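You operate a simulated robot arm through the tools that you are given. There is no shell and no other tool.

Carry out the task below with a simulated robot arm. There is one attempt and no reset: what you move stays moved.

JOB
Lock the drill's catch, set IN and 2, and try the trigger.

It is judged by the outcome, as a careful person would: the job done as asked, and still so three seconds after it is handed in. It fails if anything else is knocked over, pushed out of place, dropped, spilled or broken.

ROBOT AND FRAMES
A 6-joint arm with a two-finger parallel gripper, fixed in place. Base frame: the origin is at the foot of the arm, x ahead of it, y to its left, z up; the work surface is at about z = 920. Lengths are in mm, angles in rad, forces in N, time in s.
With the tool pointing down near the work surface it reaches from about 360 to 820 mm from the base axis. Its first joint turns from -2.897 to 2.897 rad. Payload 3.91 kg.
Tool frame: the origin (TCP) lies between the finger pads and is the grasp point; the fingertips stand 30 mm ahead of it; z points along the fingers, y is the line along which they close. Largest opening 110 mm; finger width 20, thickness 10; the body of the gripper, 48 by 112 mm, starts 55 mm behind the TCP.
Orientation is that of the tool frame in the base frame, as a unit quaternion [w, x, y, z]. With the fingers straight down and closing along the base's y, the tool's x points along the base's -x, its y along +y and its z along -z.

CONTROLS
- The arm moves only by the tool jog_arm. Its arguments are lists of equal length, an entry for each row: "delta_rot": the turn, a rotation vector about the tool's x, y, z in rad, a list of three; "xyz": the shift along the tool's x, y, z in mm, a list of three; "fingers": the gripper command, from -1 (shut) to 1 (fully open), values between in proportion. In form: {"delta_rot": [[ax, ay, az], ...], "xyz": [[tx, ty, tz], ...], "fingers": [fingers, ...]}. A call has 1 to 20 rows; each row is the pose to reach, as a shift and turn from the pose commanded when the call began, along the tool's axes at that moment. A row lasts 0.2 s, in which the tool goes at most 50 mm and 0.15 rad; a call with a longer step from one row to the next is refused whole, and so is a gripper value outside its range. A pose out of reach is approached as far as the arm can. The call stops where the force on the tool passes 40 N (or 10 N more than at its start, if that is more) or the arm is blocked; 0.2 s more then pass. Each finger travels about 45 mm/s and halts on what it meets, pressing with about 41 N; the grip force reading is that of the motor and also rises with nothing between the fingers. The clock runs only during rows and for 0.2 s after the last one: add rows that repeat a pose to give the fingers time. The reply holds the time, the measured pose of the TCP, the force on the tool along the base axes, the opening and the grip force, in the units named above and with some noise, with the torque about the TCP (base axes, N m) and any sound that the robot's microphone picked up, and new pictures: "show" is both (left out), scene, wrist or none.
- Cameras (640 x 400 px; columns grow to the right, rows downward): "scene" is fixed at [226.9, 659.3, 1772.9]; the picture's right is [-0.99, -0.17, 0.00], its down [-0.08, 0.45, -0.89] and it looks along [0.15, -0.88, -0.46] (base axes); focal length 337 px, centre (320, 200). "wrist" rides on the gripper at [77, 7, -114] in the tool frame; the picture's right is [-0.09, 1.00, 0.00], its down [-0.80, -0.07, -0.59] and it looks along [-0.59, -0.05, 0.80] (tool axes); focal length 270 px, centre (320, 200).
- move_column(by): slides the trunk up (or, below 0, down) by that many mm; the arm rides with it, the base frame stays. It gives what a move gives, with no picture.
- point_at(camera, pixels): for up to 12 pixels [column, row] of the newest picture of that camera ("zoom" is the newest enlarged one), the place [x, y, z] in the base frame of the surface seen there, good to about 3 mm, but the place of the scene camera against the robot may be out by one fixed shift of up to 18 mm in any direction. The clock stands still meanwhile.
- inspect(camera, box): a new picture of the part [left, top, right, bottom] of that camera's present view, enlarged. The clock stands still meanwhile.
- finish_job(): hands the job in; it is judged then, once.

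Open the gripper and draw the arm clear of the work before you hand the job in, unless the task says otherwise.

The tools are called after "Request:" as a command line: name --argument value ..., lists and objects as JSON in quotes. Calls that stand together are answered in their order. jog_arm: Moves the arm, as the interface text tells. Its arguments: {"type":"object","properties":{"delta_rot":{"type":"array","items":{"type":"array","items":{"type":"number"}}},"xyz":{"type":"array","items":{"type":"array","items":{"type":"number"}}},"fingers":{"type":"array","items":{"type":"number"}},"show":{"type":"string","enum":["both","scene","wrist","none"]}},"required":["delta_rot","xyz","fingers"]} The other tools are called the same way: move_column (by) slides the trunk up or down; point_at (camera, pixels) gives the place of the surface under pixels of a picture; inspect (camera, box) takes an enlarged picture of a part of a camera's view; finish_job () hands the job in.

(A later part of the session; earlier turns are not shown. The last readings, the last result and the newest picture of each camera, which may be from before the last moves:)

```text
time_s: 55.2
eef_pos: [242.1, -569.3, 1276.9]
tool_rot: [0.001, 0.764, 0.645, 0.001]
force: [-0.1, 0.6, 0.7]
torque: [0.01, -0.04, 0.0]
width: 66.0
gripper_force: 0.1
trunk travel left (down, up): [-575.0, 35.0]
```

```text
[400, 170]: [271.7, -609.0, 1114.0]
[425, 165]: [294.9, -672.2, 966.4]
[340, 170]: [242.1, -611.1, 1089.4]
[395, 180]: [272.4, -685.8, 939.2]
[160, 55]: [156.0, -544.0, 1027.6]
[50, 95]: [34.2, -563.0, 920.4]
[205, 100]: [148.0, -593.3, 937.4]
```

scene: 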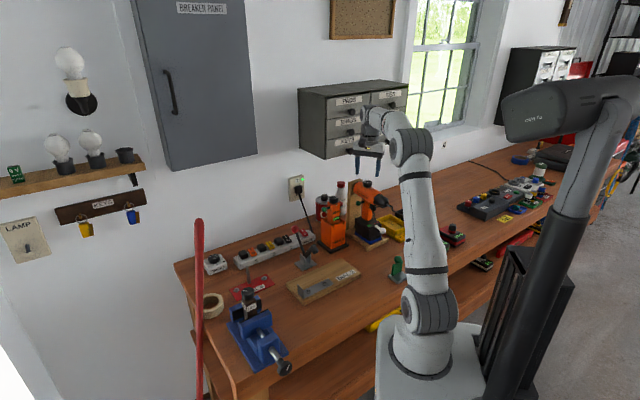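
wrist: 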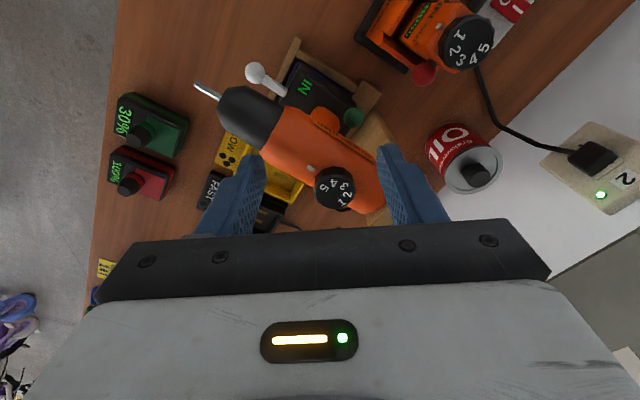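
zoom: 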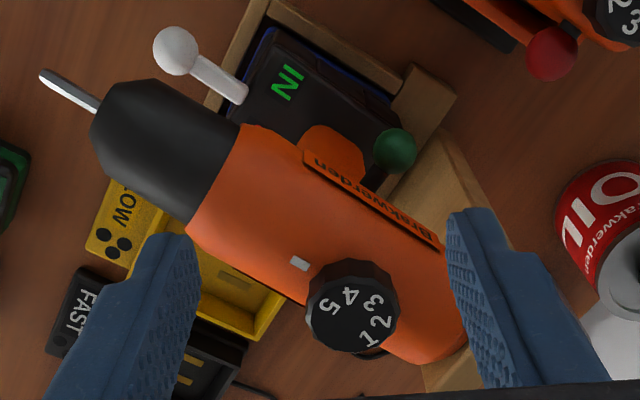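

The dial reads 5 (5 at the mark); numbers rise anticlockwise seen from above with ~52° steps, so it needs +155° anticlockwise to bring 2 to the mark. I move over its centre (238,-633) and come down partway.

Request:
jog_arm --delta_rot '[[0, 0, 0], [0, 0, 0], [0, 0, 0], [0, 0, 0]]' --xyz '[[-32, 3.5, 0], [-63, 6.9, 0], [-63, 6.9, 25], [-63, 6.9, 45]]' --fingers '[0.2, 0.2, 0.2, 0.2]'

Request:
inspect --camera "wrist" --box '[240, 110, 400, 230]'

Request:
point_at --camera "wrist" --pixels '[[320, 175], [300, 175], [340, 175], [320, 160], [320, 190]]'

```text
time_s: 56.2
eef_pos: [238.5, -632.7, 1230.9]
tool_rot: [0.001, 0.763, 0.646, 0.001]
force: [0.5, 0.3, 0.5]
torque: [0.01, 0.01, 0.0]
width: 66.2
gripper_force: 0.0
trunk travel left (down, up): [-575.0, 35.0]
```

scene: 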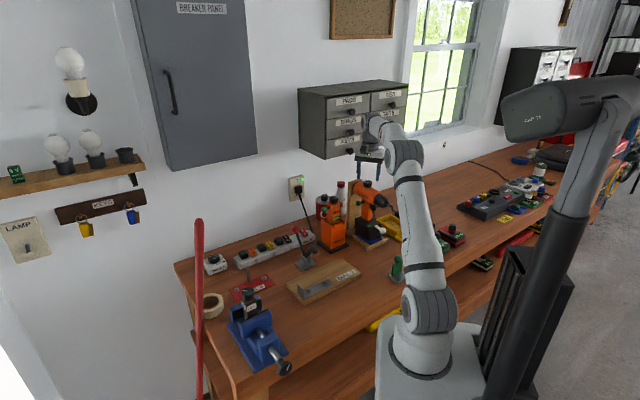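
wrist: 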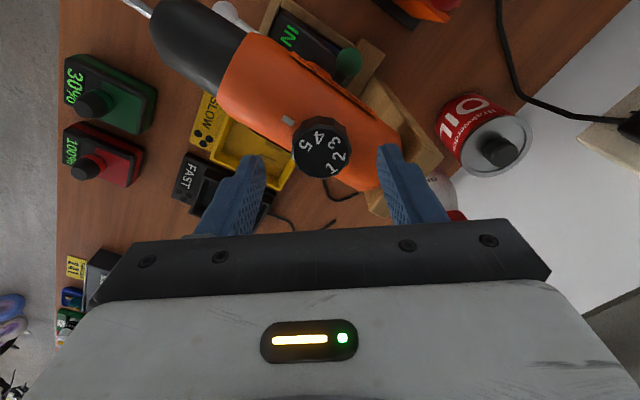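

```text
3.33 times, centred on (320, 170) of wrist
```

zoom: 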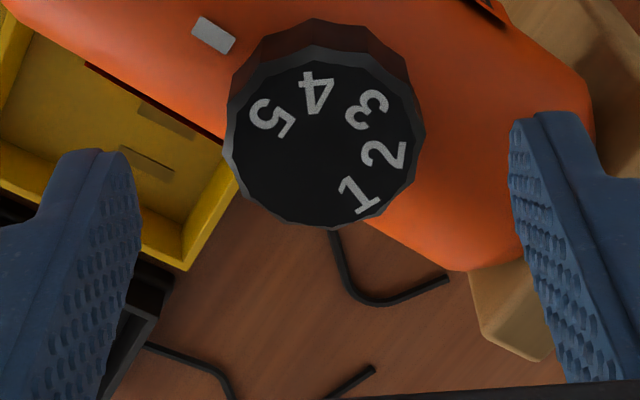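

```text
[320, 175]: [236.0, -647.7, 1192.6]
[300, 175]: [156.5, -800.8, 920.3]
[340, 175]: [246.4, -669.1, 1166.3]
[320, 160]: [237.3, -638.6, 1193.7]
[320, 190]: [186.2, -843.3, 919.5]
```

The dial's centre is within 2 mm of the tool axis. I lower so the fingertips straddle the dial above the body, then close.

Request:
jog_arm --delta_rot '[[0, 0, 0], [0, 0, 0], [0, 0, 0], [0, 0, 0], [0, 0, 0], [0, 0, 0]]' --xyz '[[-1.5, 0, 10], [-1.5, 0, 20], [-1.5, 0, 20], [-1.5, 0, 20], [-1.5, 0, 20], [-1.5, 0, 20]]' --fingers '[0.2, 0.2, -0.2, -0.4, -0.45, -0.45]'

Request:
inspect --camera "wrist" --box '[240, 90, 400, 230]'

Request:
inspect --camera "scene" --box '[340, 160, 410, 210]'

```text
time_s: 57.6
eef_pos: [239.0, -633.7, 1212.7]
tool_rot: [0.001, 0.764, 0.646, 0.0]
force: [1.9, -0.1, 0.7]
torque: [-0.03, -0.03, -0.03]
width: 37.1
gripper_force: 41.3
trunk travel left (down, up): [-575.0, 35.0]
```

scene: 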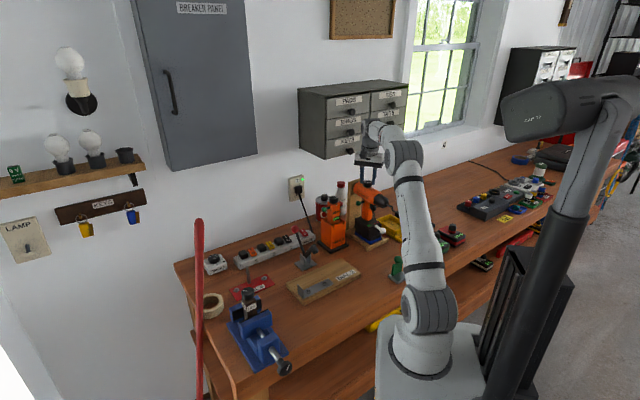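
wrist: 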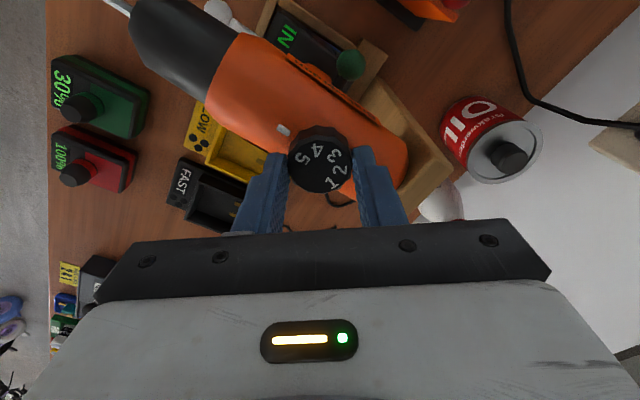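

```text
2.86 times, centred on (320, 160) of wrist
```

zoom: 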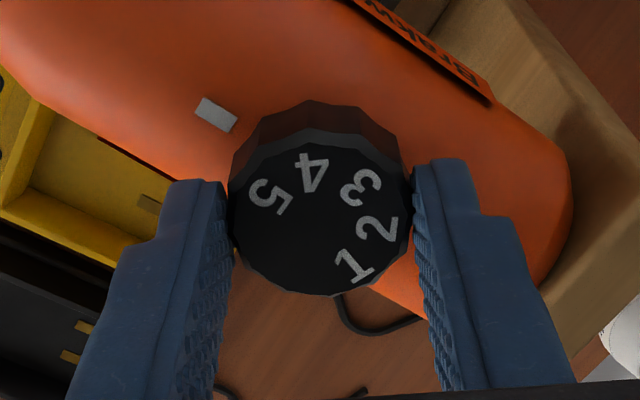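

```text
8.00 times, centred on (375, 185) of scene
```

zoom: 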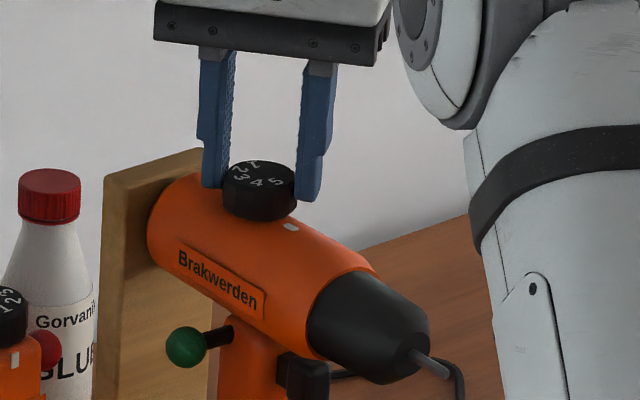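

The dial is held (37 mm). I turn it anticlockwise in steps, first 0.45 rad, watching the torque and that the drill stays.

Request:
jog_arm --delta_rot '[[0, 0, -0.1], [0, 0, -0.2], [0, 0, -0.3], [0, 0, -0.45], [0, 0, -0.45]]' --xyz '[[0, 0, 0], [0, 0, 0], [0, 0, 0], [0, 0, 0], [0, 0, 0]]' --fingers '[-0.45, -0.45, -0.45, -0.45, -0.45]'

Request:
inspect --camera "wrist" --box '[240, 90, 400, 230]'

Request:
inspect --camera "scene" --box '[340, 160, 410, 210]'

```text
time_s: 58.8
eef_pos: [238.6, -633.9, 1211.8]
tool_rot: [0.0, 0.599, 0.801, 0.001]
force: [3.6, -2.1, 2.2]
torque: [-0.03, -0.05, -0.01]
width: 36.6
gripper_force: 40.8
trunk travel left (down, up): [-575.0, 35.0]
```

scene: 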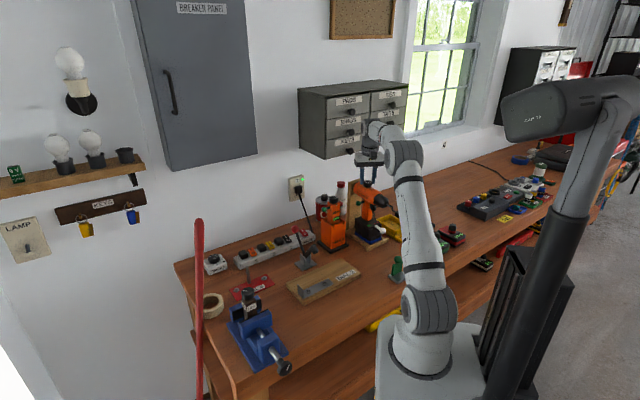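
wrist: 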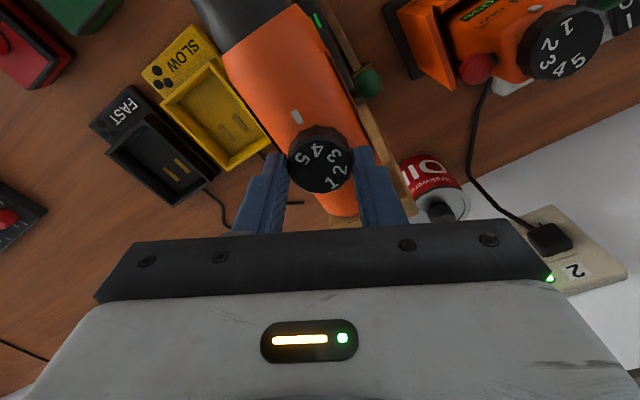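

```text
2.86 times, centred on (320, 160) of wrist
```

zoom: 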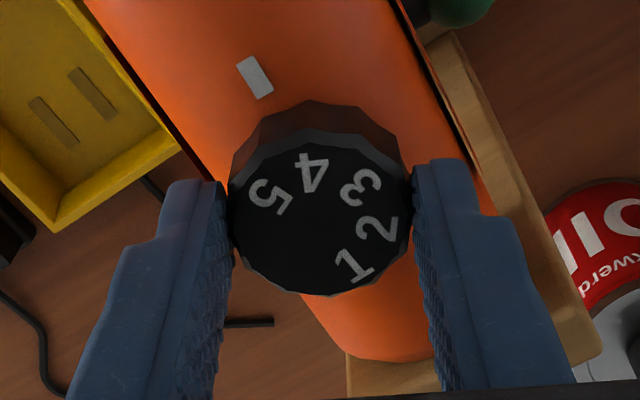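

```text
8.00 times, centred on (375, 185) of scene
```

zoom: 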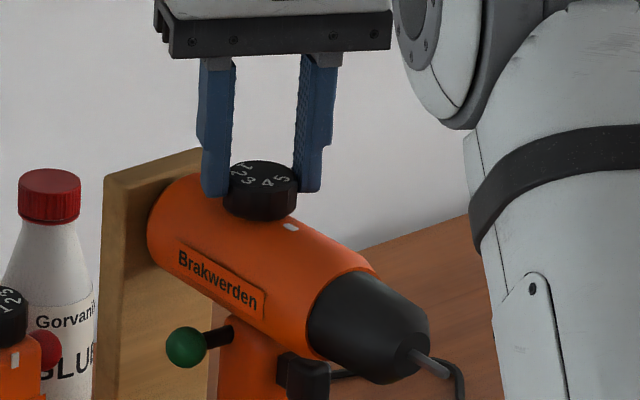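

The dial turns freely and the drill stays still. I continue another 2.1 rad and then check the alignment.

Request:
jog_arm --delta_rot '[[0, 0, -0.15], [0, 0, -0.3], [0, 0, -0.45], [0, 0, -0.6], [0, 0, -0.75], [0, 0, -0.9], [0, 0, -1.05], [0, 0, -1.2], [0, 0, -1.35], [0, 0, -1.5], [0, 0, -1.65], [0, 0, -1.8], [0, 0, -1.95], [0, 0, -2.1], [0, 0, -2.1]]' --xyz '[[0, 0, 0], [0, 0, 0], [0, 0, 0], [0, 0, 0], [0, 0, 0], [0, 0, 0], [0, 0, 0], [0, 0, 0], [0, 0, 0], [0, 0, 0], [0, 0, 0], [0, 0, 0], [0, 0, 0], [0, 0, 0], [0, 0, 0]]' --fingers '[-0.45, -0.45, -0.45, -0.45, -0.45, -0.45, -0.45, -0.45, -0.45, -0.45, -0.45, -0.45, -0.45, -0.45, -0.45]'

Request:
inspect --camera "wrist" --box '[240, 90, 400, 230]'

Request:
inspect --camera "scene" --box '[340, 160, 410, 210]'

```text
time_s: 62.0
eef_pos: [238.5, -633.7, 1211.7]
tool_rot: [0.001, -0.396, 0.918, 0.0]
force: [3.5, 0.4, 7.3]
torque: [0.16, -0.12, 0.02]
width: 36.9
gripper_force: 40.7
trunk travel left (down, up): [-575.0, 35.0]
```

scene: 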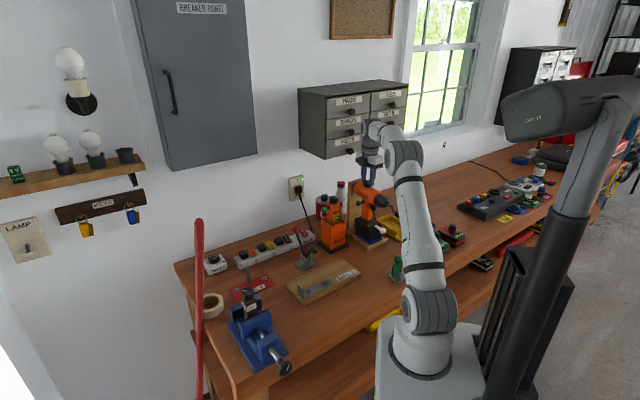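
wrist: 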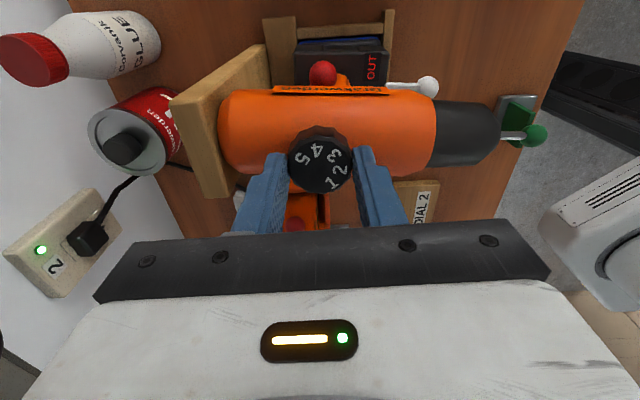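

```text
2.86 times, centred on (320, 160) of wrist
```

zoom: 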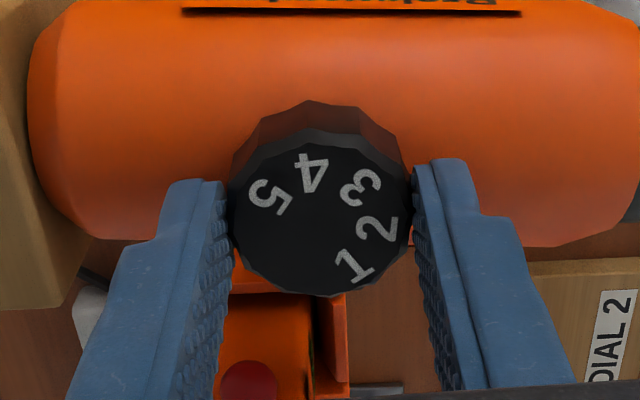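

```text
8.00 times, centred on (375, 185) of scene
```

zoom: 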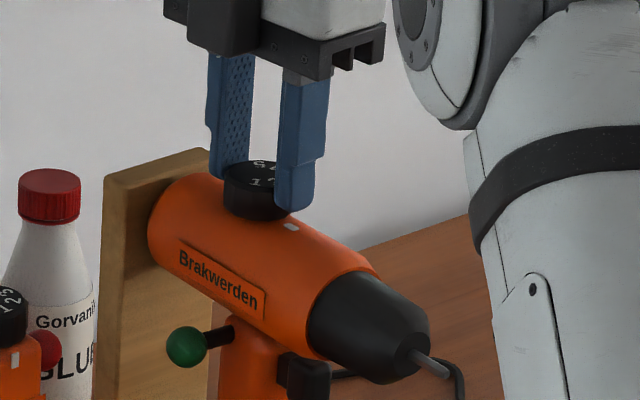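

The fingers hide the mark, but the 2 is about 9–10° short of the nose direction. I turn another 0.17 rad, then release and rise for a clear look.

Request:
jog_arm --delta_rot '[[0, 0, -0.1], [0, 0, -0.17], [0, 0, -0.17]]' --xyz '[[0, 0, 0], [0, 0, 0], [0, 0, 0]]' --fingers '[-0.45, -0.45, -0.45]' --show "none"

Request:
jog_arm --delta_rot '[[0, 0, 0], [0, 0, 0], [0, 0, 0], [0, 0, 0], [0, 0, 0], [0, 0, 0]]' --xyz '[[0, 0, 0], [0, 0, 0], [0, 0, 0], [0, 0, -30], [20, 0, -60], [40, 0, -90]]' --fingers '[-0.2, 0.2, 0.2, 0.2, 0.2, 0.2]'

Request:
inspect --camera "wrist" --box '[250, 100, 410, 220]'

Request:
inspect --camera "scene" --box '[340, 172, 396, 207]'

```text
time_s: 62.8
eef_pos: [238.0, -633.0, 1211.1]
tool_rot: [0.0, -0.473, 0.881, 0.0]
force: [2.5, 1.5, 3.7]
torque: [-0.02, -0.03, 0.01]
width: 36.9
gripper_force: 40.8
trunk travel left (down, up): [-575.0, 35.0]
```

```text
time_s: 64.2
eef_pos: [217.2, -668.0, 1299.4]
tool_rot: [0.003, -0.472, 0.882, 0.003]
force: [-0.1, -0.6, 0.1]
torque: [0.02, 0.01, 0.01]
width: 65.8
gripper_force: 0.0
trunk travel left (down, up): [-575.0, 35.0]
```

scene: 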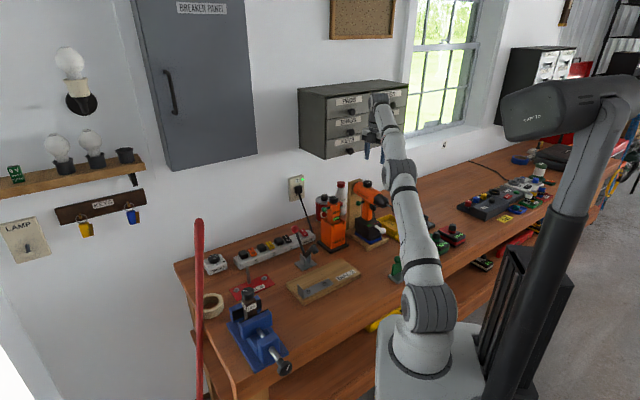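
wrist: 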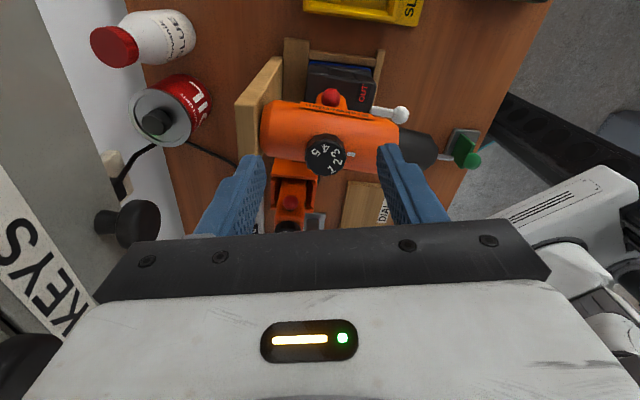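

```text
3.33 times, centred on (330, 160) of wrist
```

zoom: 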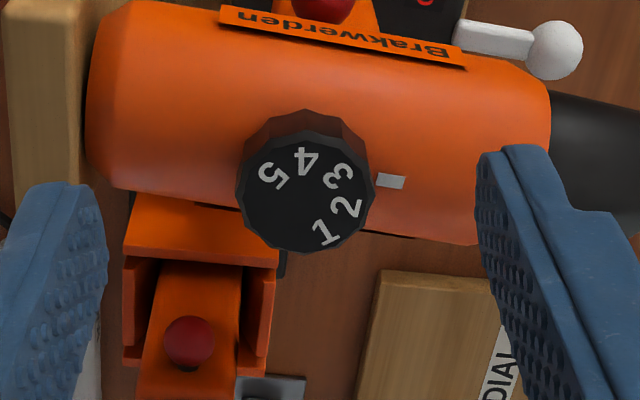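

```text
11.43 times, centred on (368, 190) of scene
```

zoom: 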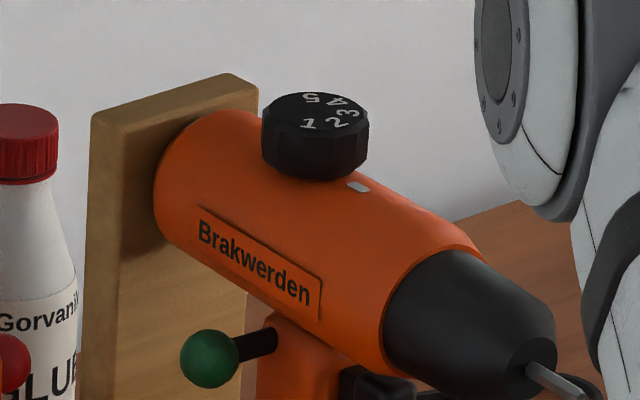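

The 2 now lines up with the mark just as the 5 did before (scene: number and mark at (338,122) and (358,187)). Next is the IN/OUT pin: I turn the wrist and move above the green-knob side for a look.

Request:
jog_arm --delta_rot '[[0, 0, 0.1475], [0, 0, 0.295], [0, 0, 0.4425], [0, 0, 0.59], [0, 0, 0.7375], [0, 0, 0.885], [0, 0, 1.0325], [0, 0, 1.18], [0, 0, 1.3275], [0, 0, 1.475], [0, 0, 1.6225], [0, 0, 1.77], [0, 0, 1.77]]' --xyz '[[-7, 1, 0], [-14, 1.5, 0], [-22, 2, 2], [-29, 3, 5], [-36, 3.5, 8], [-44, 4.5, 11], [-51, 5, 14], [-58, 6, 17], [-65, 6.5, 20], [-73, 7.5, 23], [-80, 8, 26], [-87.4, 8.9, 29], [-87.4, 8.9, 29]]' --fingers '[0.5, 0.5, 0.5, 0.5, 0.5, 1, 1, 1, 1, 1, 1, 1, 1]'

Request:
inspect --camera "wrist" --box '[180, 40, 460, 240]'

```text
time_s: 67.0
eef_pos: [256.4, -590.6, 1272.6]
tool_rot: [0.0, 0.384, 0.923, 0.0]
force: [0.6, 0.2, 0.4]
torque: [0.01, -0.01, 0.02]
width: 110.0
gripper_force: 0.0
trunk travel left (down, up): [-575.0, 35.0]
```

scene: 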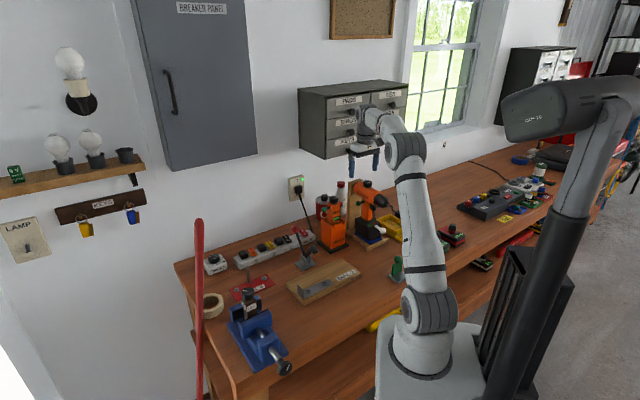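
wrist: 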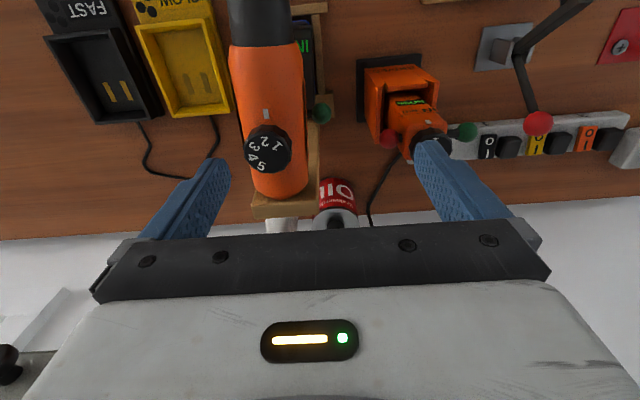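

```text
2.00 times, centred on (320, 140) of wrist
```

zoom: 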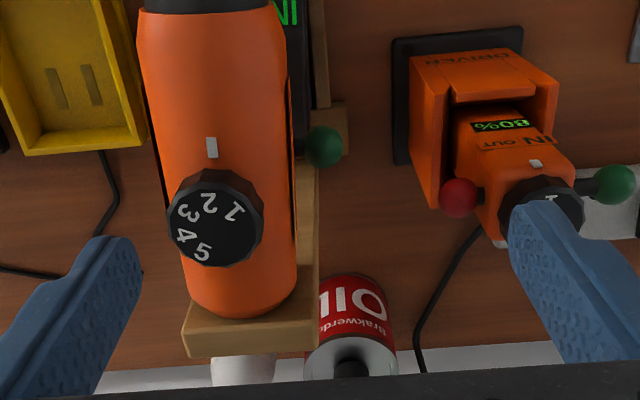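

The 2 sits at the mark (zoom (208,202) vs mark (211,147)). I measure the green knob, the drill body's edges and the driver's nearest parts.

Request:
point_at --camera "zoom" --pixels '[[325, 147], [338, 147], [325, 162], [325, 132], [312, 147], [288, 160], [215, 290], [215, 175], [460, 197], [440, 197], [520, 160], [540, 205]]'

Request:
inspect --camera "wrist" --box '[240, 80, 340, 190]'

```text
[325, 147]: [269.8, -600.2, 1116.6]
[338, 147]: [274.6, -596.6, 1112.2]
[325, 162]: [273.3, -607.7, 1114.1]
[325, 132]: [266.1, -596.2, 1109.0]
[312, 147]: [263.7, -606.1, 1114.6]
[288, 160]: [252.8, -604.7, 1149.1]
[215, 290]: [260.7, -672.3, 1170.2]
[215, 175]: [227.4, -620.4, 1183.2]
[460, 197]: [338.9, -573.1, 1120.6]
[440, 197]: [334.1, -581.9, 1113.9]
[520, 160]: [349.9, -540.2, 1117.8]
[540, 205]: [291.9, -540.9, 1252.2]
```

```text
3.64 times, centred on (290, 135) of wrist
```

zoom: 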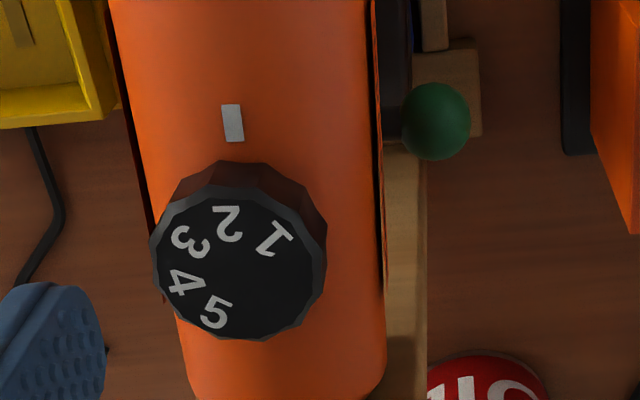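

Ball centre ≈ (d 613, u -234.5, z 1106). As the drill is free-standing I'll push the green knob gently from the side with closed fingers, checking that the drill doesn't tip. First I turn the wrist and position above the gap between drill and driver.

Request:
jog_arm --delta_rot '[[0, 0, 0.143], [0, 0, 0.286], [0, 0, 0.428], [0, 0, 0.571], [0, 0, 0.714], [0, 0, 0.857], [0, 0, 1.0], [0, 0, 1.142], [0, 0, 1.285], [0, 0, 1.428], [0, 0, 1.571], [0, 0, 1.571]]' --xyz '[[-1, 3, 0], [-3, 7, 0], [-4, 10, 0], [-5, 14, 0], [-7, 17, 0], [-8, 20, 0], [-9, 24, 0], [-10, 27, 0], [-12, 31, 0], [-13, 34, 0], [-14, 37, 0], [-14, 37, 30]]' --fingers '[0.5, 0, -0.5, -1, -1, -1, -1, -1, -1, -1, -1, -1]'

Request:
inspect --camera "wrist" --box '[200, 40, 460, 240]'

```text
time_s: 69.6
eef_pos: [292.3, -575.7, 1244.2]
tool_rot: [0.0, 0.924, 0.381, 0.0]
force: [0.8, -0.6, 0.8]
torque: [0.0, 0.03, 0.0]
width: 0.2
gripper_force: 36.8
trunk travel left (down, up): [-575.0, 35.0]
```

scene: 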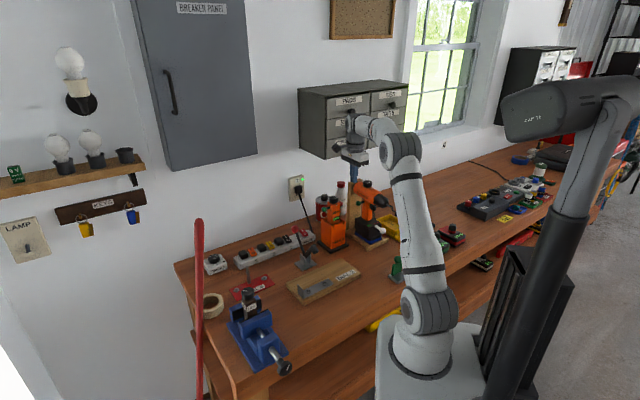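
wrist: 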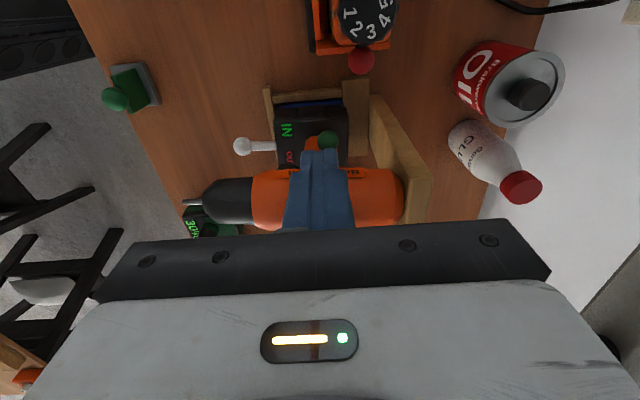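

```text
2.00 times, centred on (330, 140) of wrist
```

zoom: 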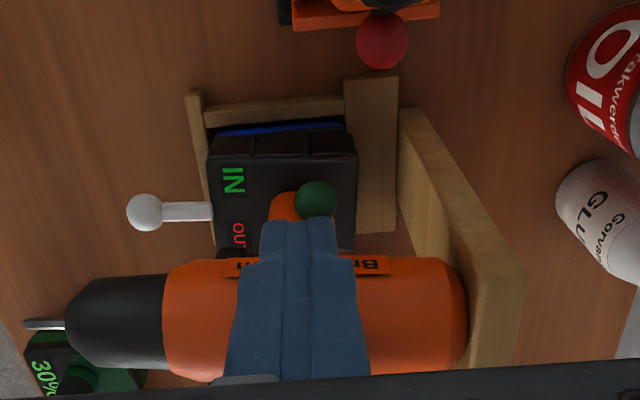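

Request:
point_at --camera "zoom" --pixels '[[316, 195], [302, 195], [330, 195], [316, 185], [380, 40], [382, 68]]'

```text
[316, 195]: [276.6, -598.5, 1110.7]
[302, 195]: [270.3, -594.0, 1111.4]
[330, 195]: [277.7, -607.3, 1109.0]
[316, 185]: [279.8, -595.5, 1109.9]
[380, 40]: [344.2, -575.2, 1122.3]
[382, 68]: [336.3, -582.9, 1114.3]
```

Ball centre is nearer d≈618. I shift 4 mm and lower the closed fingers beside the ball (14 mm away).

Request:
jog_arm --delta_rot '[[0, 0, 0], [0, 0, 0], [0, 0, 0], [0, 0, 0], [0, 0, 0]]' --xyz '[[0, 4.5, 0], [0, 4.5, 40], [0, 4.5, 80], [0, 4.5, 116], [0, 4.5, 116]]' --fingers '[-1, -1, -1, -1, -1]'

Request:
inspect --camera "wrist" --box '[200, 40, 460, 240]'

Request:
inspect --camera "scene" --box '[330, 160, 400, 230]'

```text
time_s: 70.8
eef_pos: [296.4, -576.9, 1125.5]
tool_rot: [0.001, 0.924, 0.381, 0.001]
force: [0.0, 1.2, 0.0]
torque: [0.0, 0.01, 0.01]
width: 0.0
gripper_force: 38.0
trunk travel left (down, up): [-575.0, 35.0]
```

scene: 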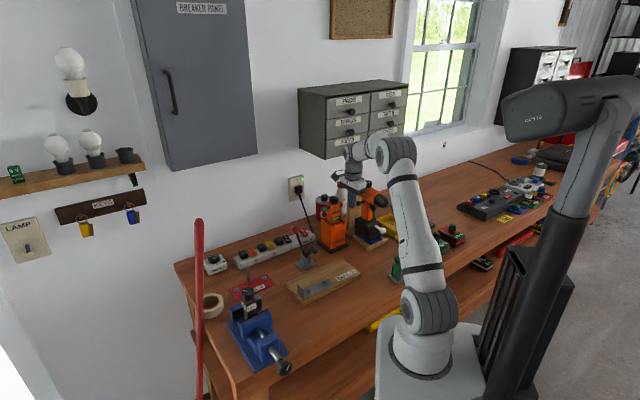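
wrist: 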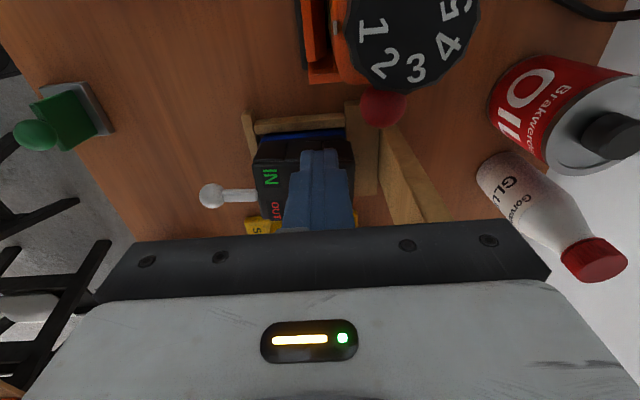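

```text
2.00 times, centred on (330, 140) of wrist
```

zoom: 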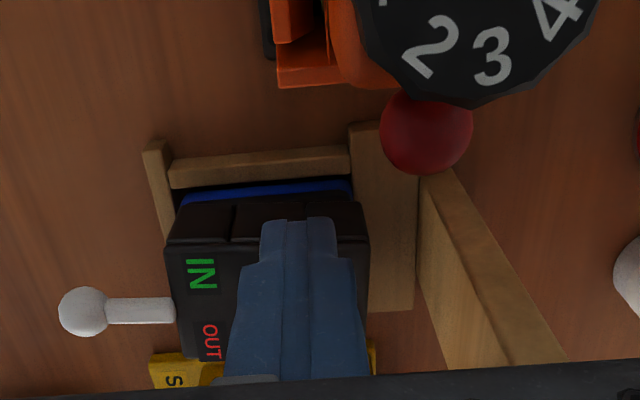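

```text
5.71 times, centred on (365, 195) of scene
```

zoom: 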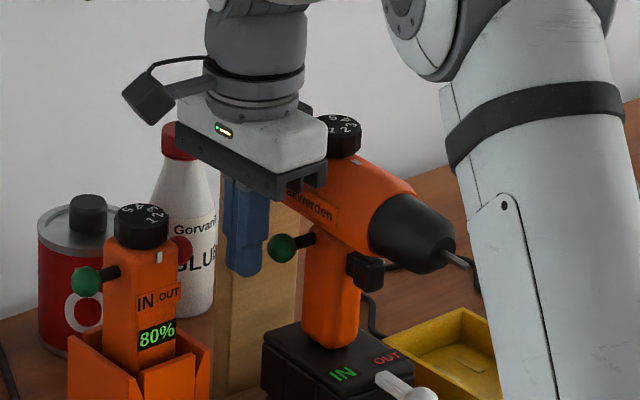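

Fingers hang beside the ball. I move toward it (-u) in small steps until contact.

Request:
jog_arm --delta_rot '[[0, 0, 0], [0, 0, 0], [0, 0, 0], [0, 0, 0]]' --xyz '[[-6, 0, 0], [-12, 0, 0], [-15, 0, 0], [-15, 0, 0]]' --fingers '[-1, -1, -1, -1]' --show "wrist"

Request:
inspect --camera "scene" --box '[330, 160, 400, 230]'

```text
time_s: 71.8
eef_pos: [283.9, -587.6, 1127.2]
tool_rot: [0.0, 0.924, 0.382, 0.0]
force: [0.2, 1.1, 0.8]
torque: [0.02, 0.01, 0.0]
width: 0.1
gripper_force: 38.0
trunk travel left (down, up): [-575.0, 35.0]
```

wrist: 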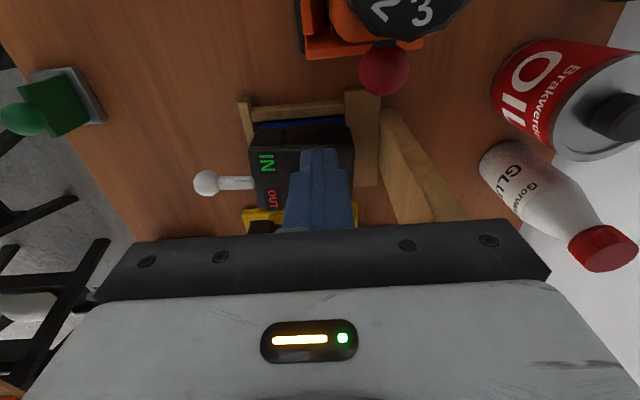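

```text
5.71 times, centred on (365, 195) of scene
```

zoom: 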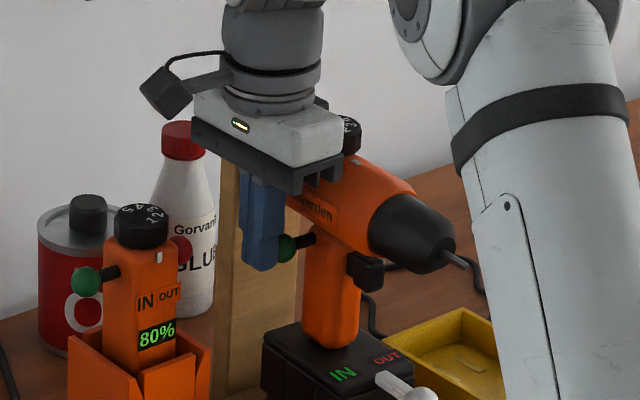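

About to touch. I push 4 mm more and compare the drill's place in the scene.

Request:
jog_arm --delta_rot '[[0, 0, 0], [0, 0, 0], [0, 0, 0]]' --xyz '[[-2, 0, 0], [-4, 0, 0], [-4, 0, 0]]' --fingers '[-1, -1, -1]' --show "none"

Request:
inspect --camera "scene" --box '[330, 160, 400, 230]'

```text
time_s: 72.6
eef_pos: [283.1, -588.9, 1126.5]
tool_rot: [0.0, 0.924, 0.382, 0.0]
force: [3.5, 2.8, 0.8]
torque: [0.03, -0.03, 0.0]
width: 0.0
gripper_force: 38.3
trunk travel left (down, up): [-575.0, 35.0]
```

```text
5.71 times, centred on (365, 195) of scene
```

zoom: 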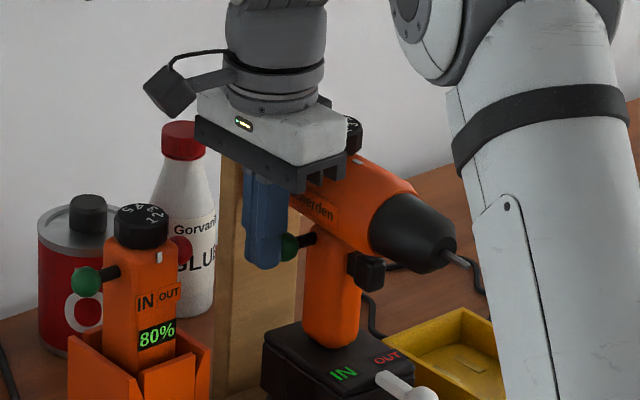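

Contact at ~4.4 N with the drill still. I add 3 mm.

Request:
jog_arm --delta_rot '[[0, 0, 0], [0, 0, 0], [0, 0, 0]]' --xyz '[[-1.5, 0, 0], [-3, 0, 0], [-3, 0, 0]]' --fingers '[-1, -1, -1]' --show "none"

Request:
inspect --camera "scene" --box '[330, 160, 400, 230]'

Request:
inspect --camera "scene" --box '[340, 190, 396, 225]'

```text
time_s: 73.4
eef_pos: [281.1, -591.9, 1127.6]
tool_rot: [0.0, 0.924, 0.382, 0.0]
force: [3.3, 3.4, 2.0]
torque: [-0.03, 0.03, -0.01]
width: 0.1
gripper_force: 37.5
trunk travel left (down, up): [-575.0, 35.0]
```

```text
5.71 times, centred on (365, 195) of scene
```

zoom: 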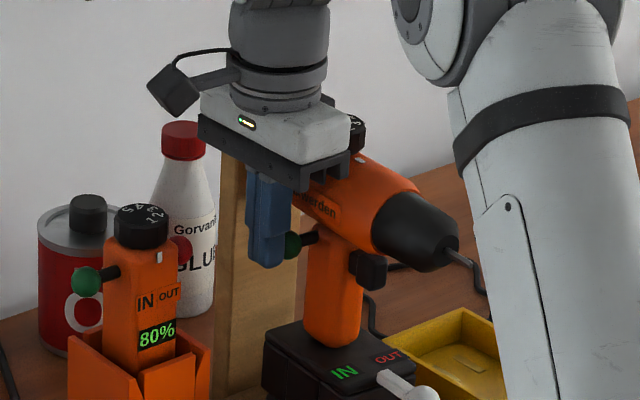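

```text
11.43 times, centred on (368, 208) of scene
```

zoom: 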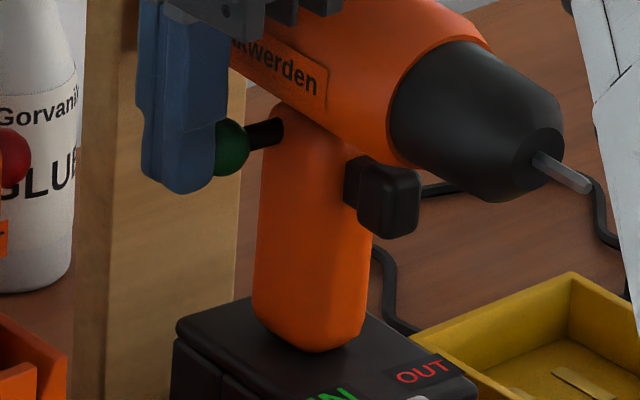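

The drill itself slides ~2 mm at 4.7 N within its frame. I continue in small steps until it meets the frame and see whether the pin then gives.

Request:
jog_arm --delta_rot '[[0, 0, 0], [0, 0, 0], [0, 0, 0]]' --xyz '[[-1.5, 0, 0], [-3, 0, 0], [-3, 0, 0]]' --fingers '[-1, -1, -1]' --show "none"

Request:
inspect --camera "scene" --box '[340, 190, 396, 225]'

```text
time_s: 74.2
eef_pos: [279.4, -593.9, 1126.7]
tool_rot: [0.002, 0.924, 0.382, 0.001]
force: [3.2, 2.0, 2.8]
torque: [-0.04, 0.09, -0.02]
width: 0.0
gripper_force: 37.9
trunk travel left (down, up): [-575.0, 35.0]
```

```text
11.43 times, centred on (368, 208) of scene
```

zoom: 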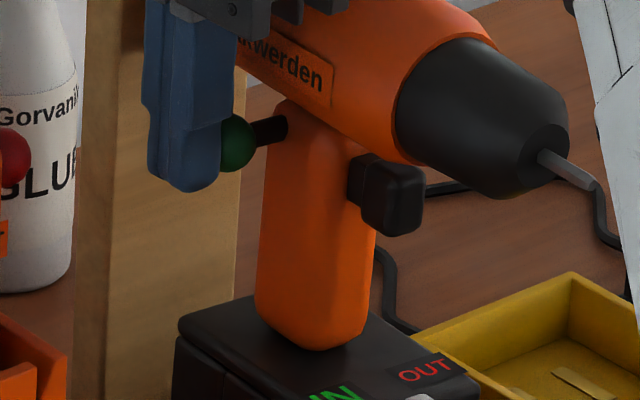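

The pin doesn't give and the drill starts to lean at ~4 N, so I back off. I'll instead press with the fingertips slanting down (≈26° from vertical) on the ball's upper outer side, so the push stays within the drill's footprint.

Request:
jog_arm --delta_rot '[[0, 0, 0], [0, 0, 0], [0, -0.15, 0], [0, -0.3, 0], [0, -0.45, 0], [0, -0.45, 0]]' --xyz '[[15, 0, 0], [30, 0, -17], [30, 0, -34], [22, 0, -34], [12.4, 0, -34], [12.4, 0, -34]]' --fingers '[-1, -1, -1, -1, -1, -1]'

Request:
inspect --camera "wrist" --box '[220, 80, 420, 240]'

Request:
inspect --camera "scene" --box '[330, 160, 400, 230]'

```text
time_s: 75.6
eef_pos: [286.8, -586.0, 1160.5]
tool_rot: [0.086, 0.901, 0.373, -0.206]
force: [0.1, 0.3, 0.1]
torque: [0.0, 0.0, -0.01]
width: 0.0
gripper_force: 37.8
trunk travel left (down, up): [-575.0, 35.0]
```

scene: 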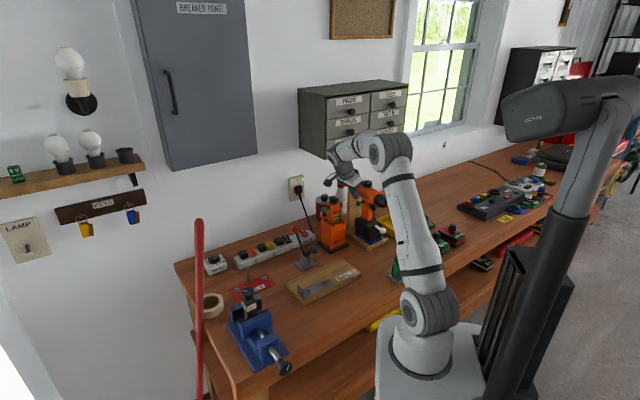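
wrist: 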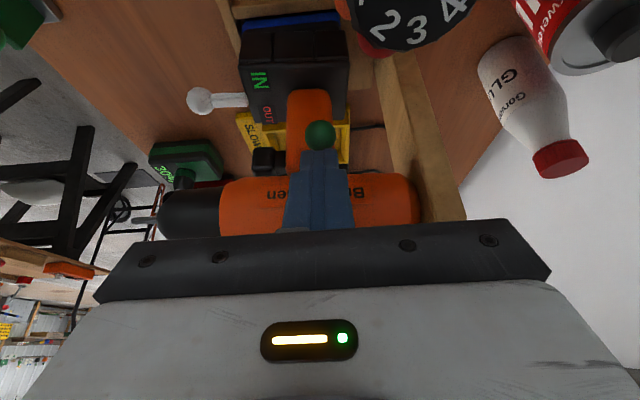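

```text
2.50 times, centred on (320, 160) of wrist
```

zoom: 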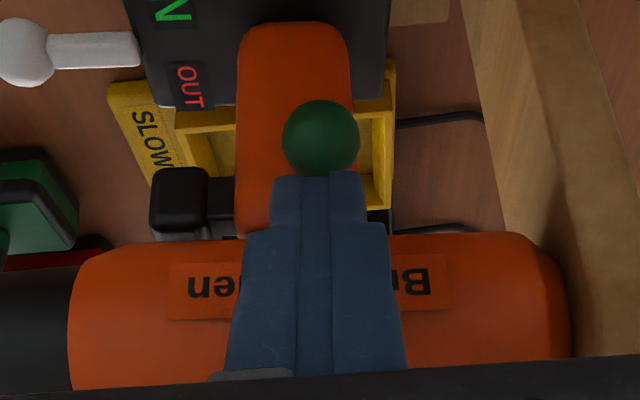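

```text
5.71 times, centred on (365, 195) of scene
```

zoom: 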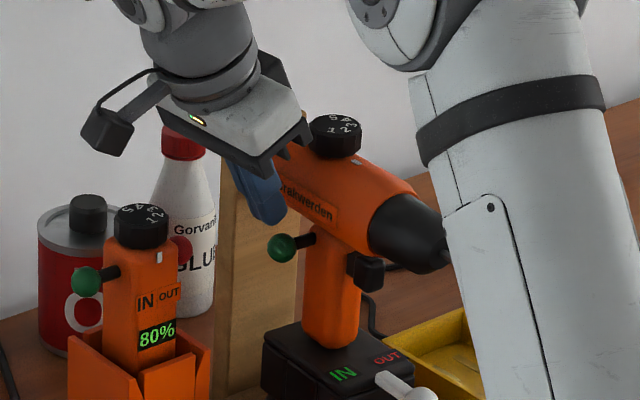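

The fingertips are just above the ball. I measure the ball and the tip for the approach.

Request:
inspect --camera "wrist" --box '[270, 100, 370, 180]'

Request:
point_at --camera "zoom" --pixels '[[323, 190], [290, 190], [360, 190], [323, 160], [323, 215], [323, 260], [270, 150]]'

```text
5.00 times, centred on (320, 140) of wrist
```

zoom: 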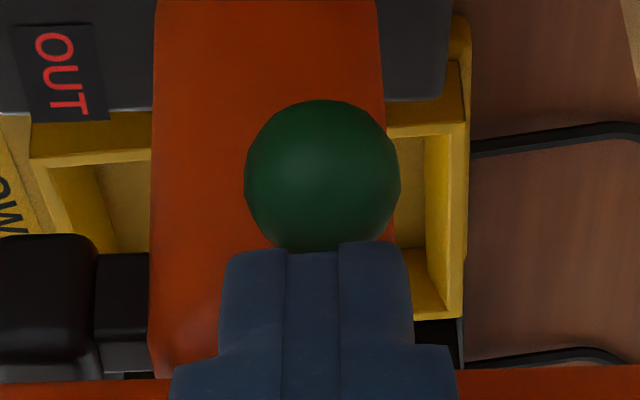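

```text
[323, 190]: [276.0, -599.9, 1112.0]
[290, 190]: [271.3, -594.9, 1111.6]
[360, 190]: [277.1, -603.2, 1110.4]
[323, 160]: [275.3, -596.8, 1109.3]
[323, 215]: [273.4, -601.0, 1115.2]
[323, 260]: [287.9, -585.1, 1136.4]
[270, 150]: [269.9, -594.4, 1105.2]
```

The ball's centre is ≈21+11 mm ahead along the fingers. I advance to contact and press lightly.

Request:
jog_arm --delta_rot '[[0, 0, 0], [0, 0, 0], [0, 0, 0], [0, 0, 0]]' --xyz '[[0, 0, 10], [0, 0, 17], [0, 0, 21], [0, 0, 21]]' --fingers '[-1, -1, -1, -1]' --show "wrist"

Request:
inspect --camera "scene" --box '[340, 190, 396, 225]'

```text
time_s: 76.6
eef_pos: [280.9, -591.4, 1142.8]
tool_rot: [0.086, 0.901, 0.372, -0.206]
force: [0.9, 0.4, 5.3]
torque: [-0.02, 0.03, 0.02]
width: 0.0
gripper_force: 38.2
trunk travel left (down, up): [-575.0, 35.0]
```

wrist: 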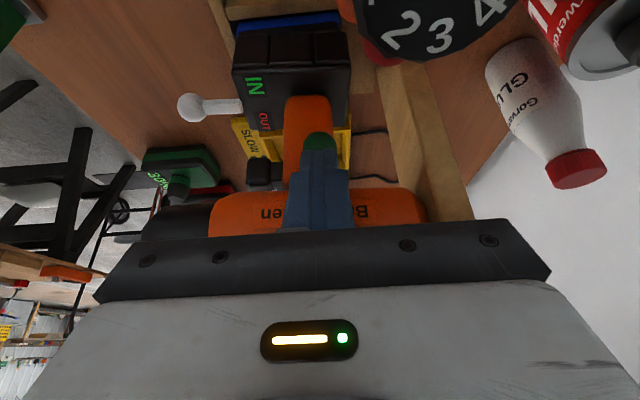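

```text
11.43 times, centred on (368, 208) of scene
```

zoom: 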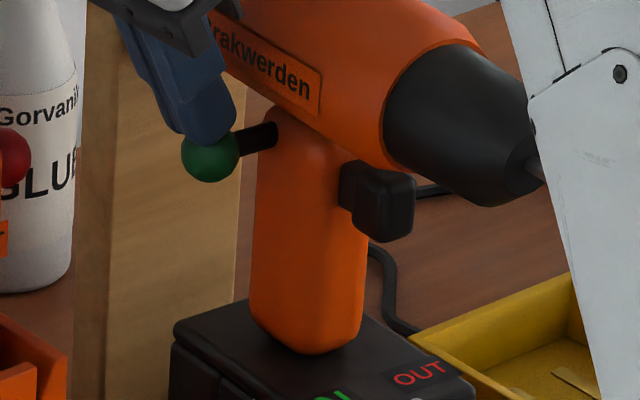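

The tip rests on top of the ball (5 N down). With that hold I drag it sideways toward -u by 4 mm, pressing slightly more.

Request:
jog_arm --delta_rot '[[0, 0, 0], [0, 0, 0], [0, 0, 0], [0, 0, 0]]' --xyz '[[0.5, 0, 1.2], [-1.3, 0, 2.2], [-3.1, 0, 3.1], [-3.1, 0, 3.1]]' --fingers '[-1, -1, -1, -1]' --show "wrist"

Request:
inspect --camera "scene" --box '[340, 190, 396, 225]'

```text
time_s: 77.6
eef_pos: [278.1, -594.2, 1143.6]
tool_rot: [0.086, 0.901, 0.371, -0.206]
force: [3.9, -2.5, 18.4]
torque: [-0.23, 0.01, 0.05]
width: 0.2
gripper_force: 37.5
trunk travel left (down, up): [-575.0, 35.0]
```

wrist: 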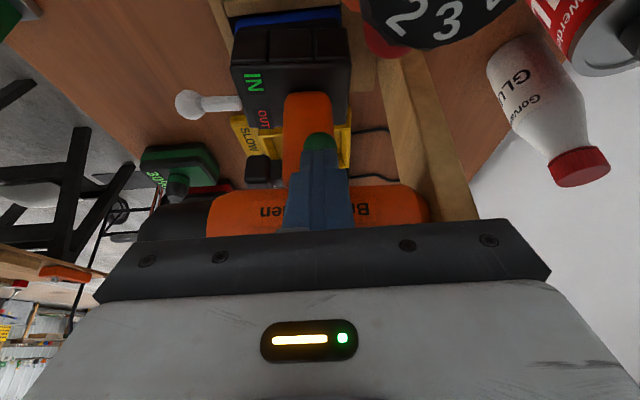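

```text
11.43 times, centred on (368, 208) of scene
```

zoom: 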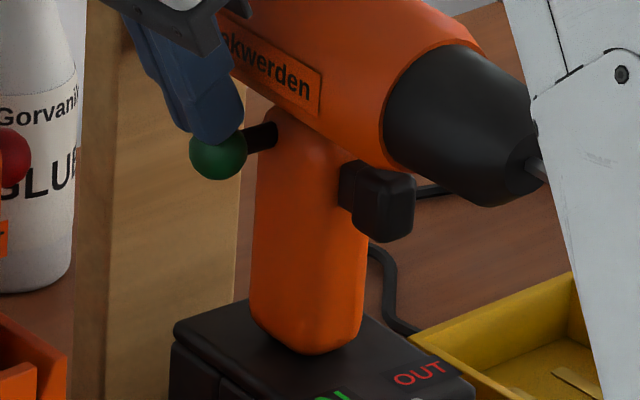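

The pin has moved in relative to the drill (ball from (210,160) to (218,153)), and the drill stays put. I continue 5 mm more.

Request:
jog_arm --delta_rot '[[0, 0, 0], [0, 0, 0], [0, 0, 0], [0, 0, 0]]' --xyz '[[-1.8, 0, 0.7], [-3.6, 0, 1.4], [-4.8, 0, 2], [-4.8, 0, 2]]' --fingers '[-1, -1, -1, -1]' --show "wrist"

Request:
inspect --camera "scene" --box '[340, 190, 396, 225]'

```text
time_s: 78.6
eef_pos: [274.1, -598.2, 1141.2]
tool_rot: [0.085, 0.901, 0.372, -0.206]
force: [1.5, 2.8, 2.6]
torque: [0.03, -0.01, 0.0]
width: 0.2
gripper_force: 37.4
trunk travel left (down, up): [-575.0, 35.0]
```

wrist: 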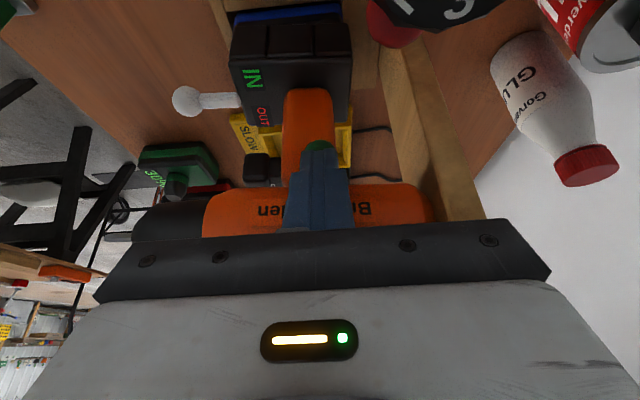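

```text
11.43 times, centred on (368, 208) of scene
```

zoom: 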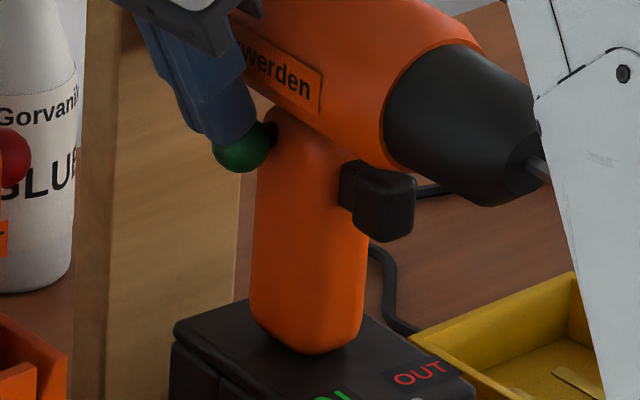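

The pin snapped inward: the ball now sits right against the grip and the force dropped to 3 N. I withdraw along the fingers and look.

Request:
jog_arm --delta_rot '[[0, 0, 0], [0, 0, 0], [0, 0, 0], [0, 0, 0]]' --xyz '[[0, 0, -30], [0, 0, -70], [0, 0, -110], [0, 0, -110]]' --fingers '[-1, -1, -1, -1]'

Request:
inspect --camera "scene" --box '[340, 182, 396, 217]'

Request:
inspect --camera "wrist" --box '[220, 40, 420, 240]'

```text
time_s: 79.6
eef_pos: [307.7, -564.7, 1239.9]
tool_rot: [0.085, 0.901, 0.372, -0.205]
force: [-0.5, 0.0, 0.3]
torque: [0.03, -0.04, 0.02]
width: 0.0
gripper_force: 37.5
trunk travel left (down, up): [-575.0, 35.0]
```

scene: 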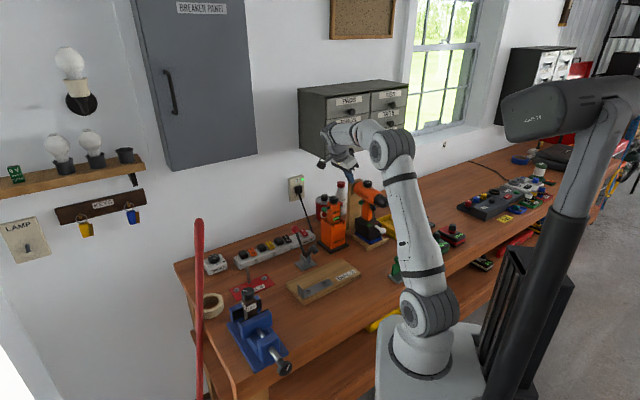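
wrist: 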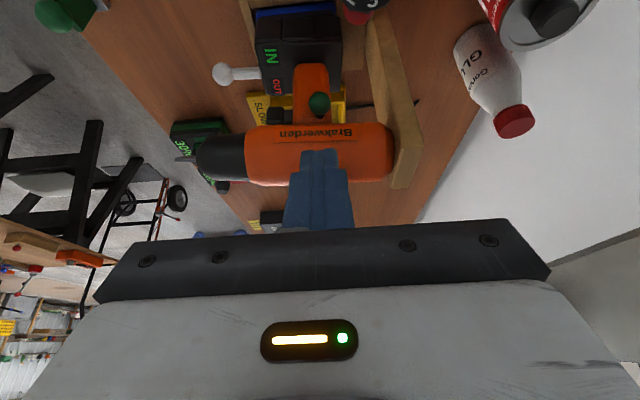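

```text
11.43 times, centred on (368, 200) of scene
```

zoom: 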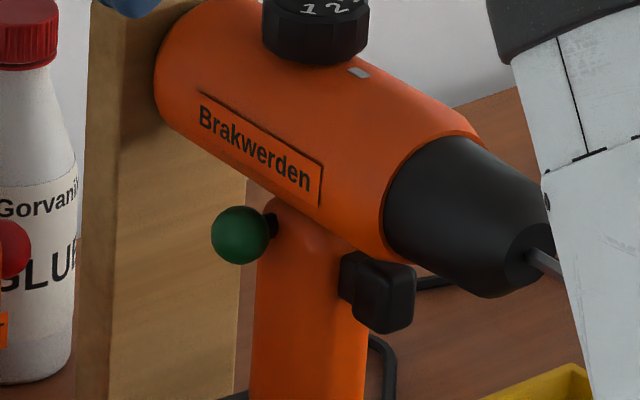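

```text
2.00 times, centred on (320, 140) of wrist
```

zoom: 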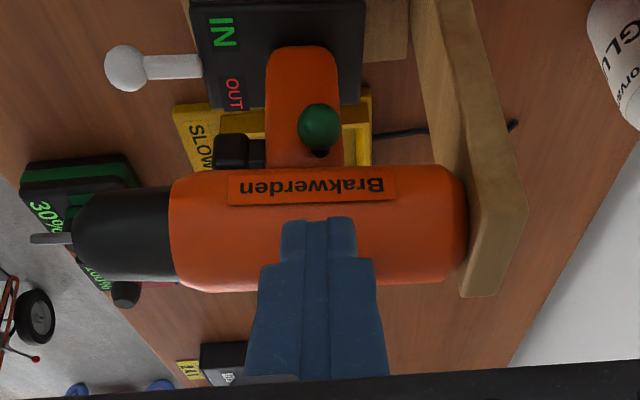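

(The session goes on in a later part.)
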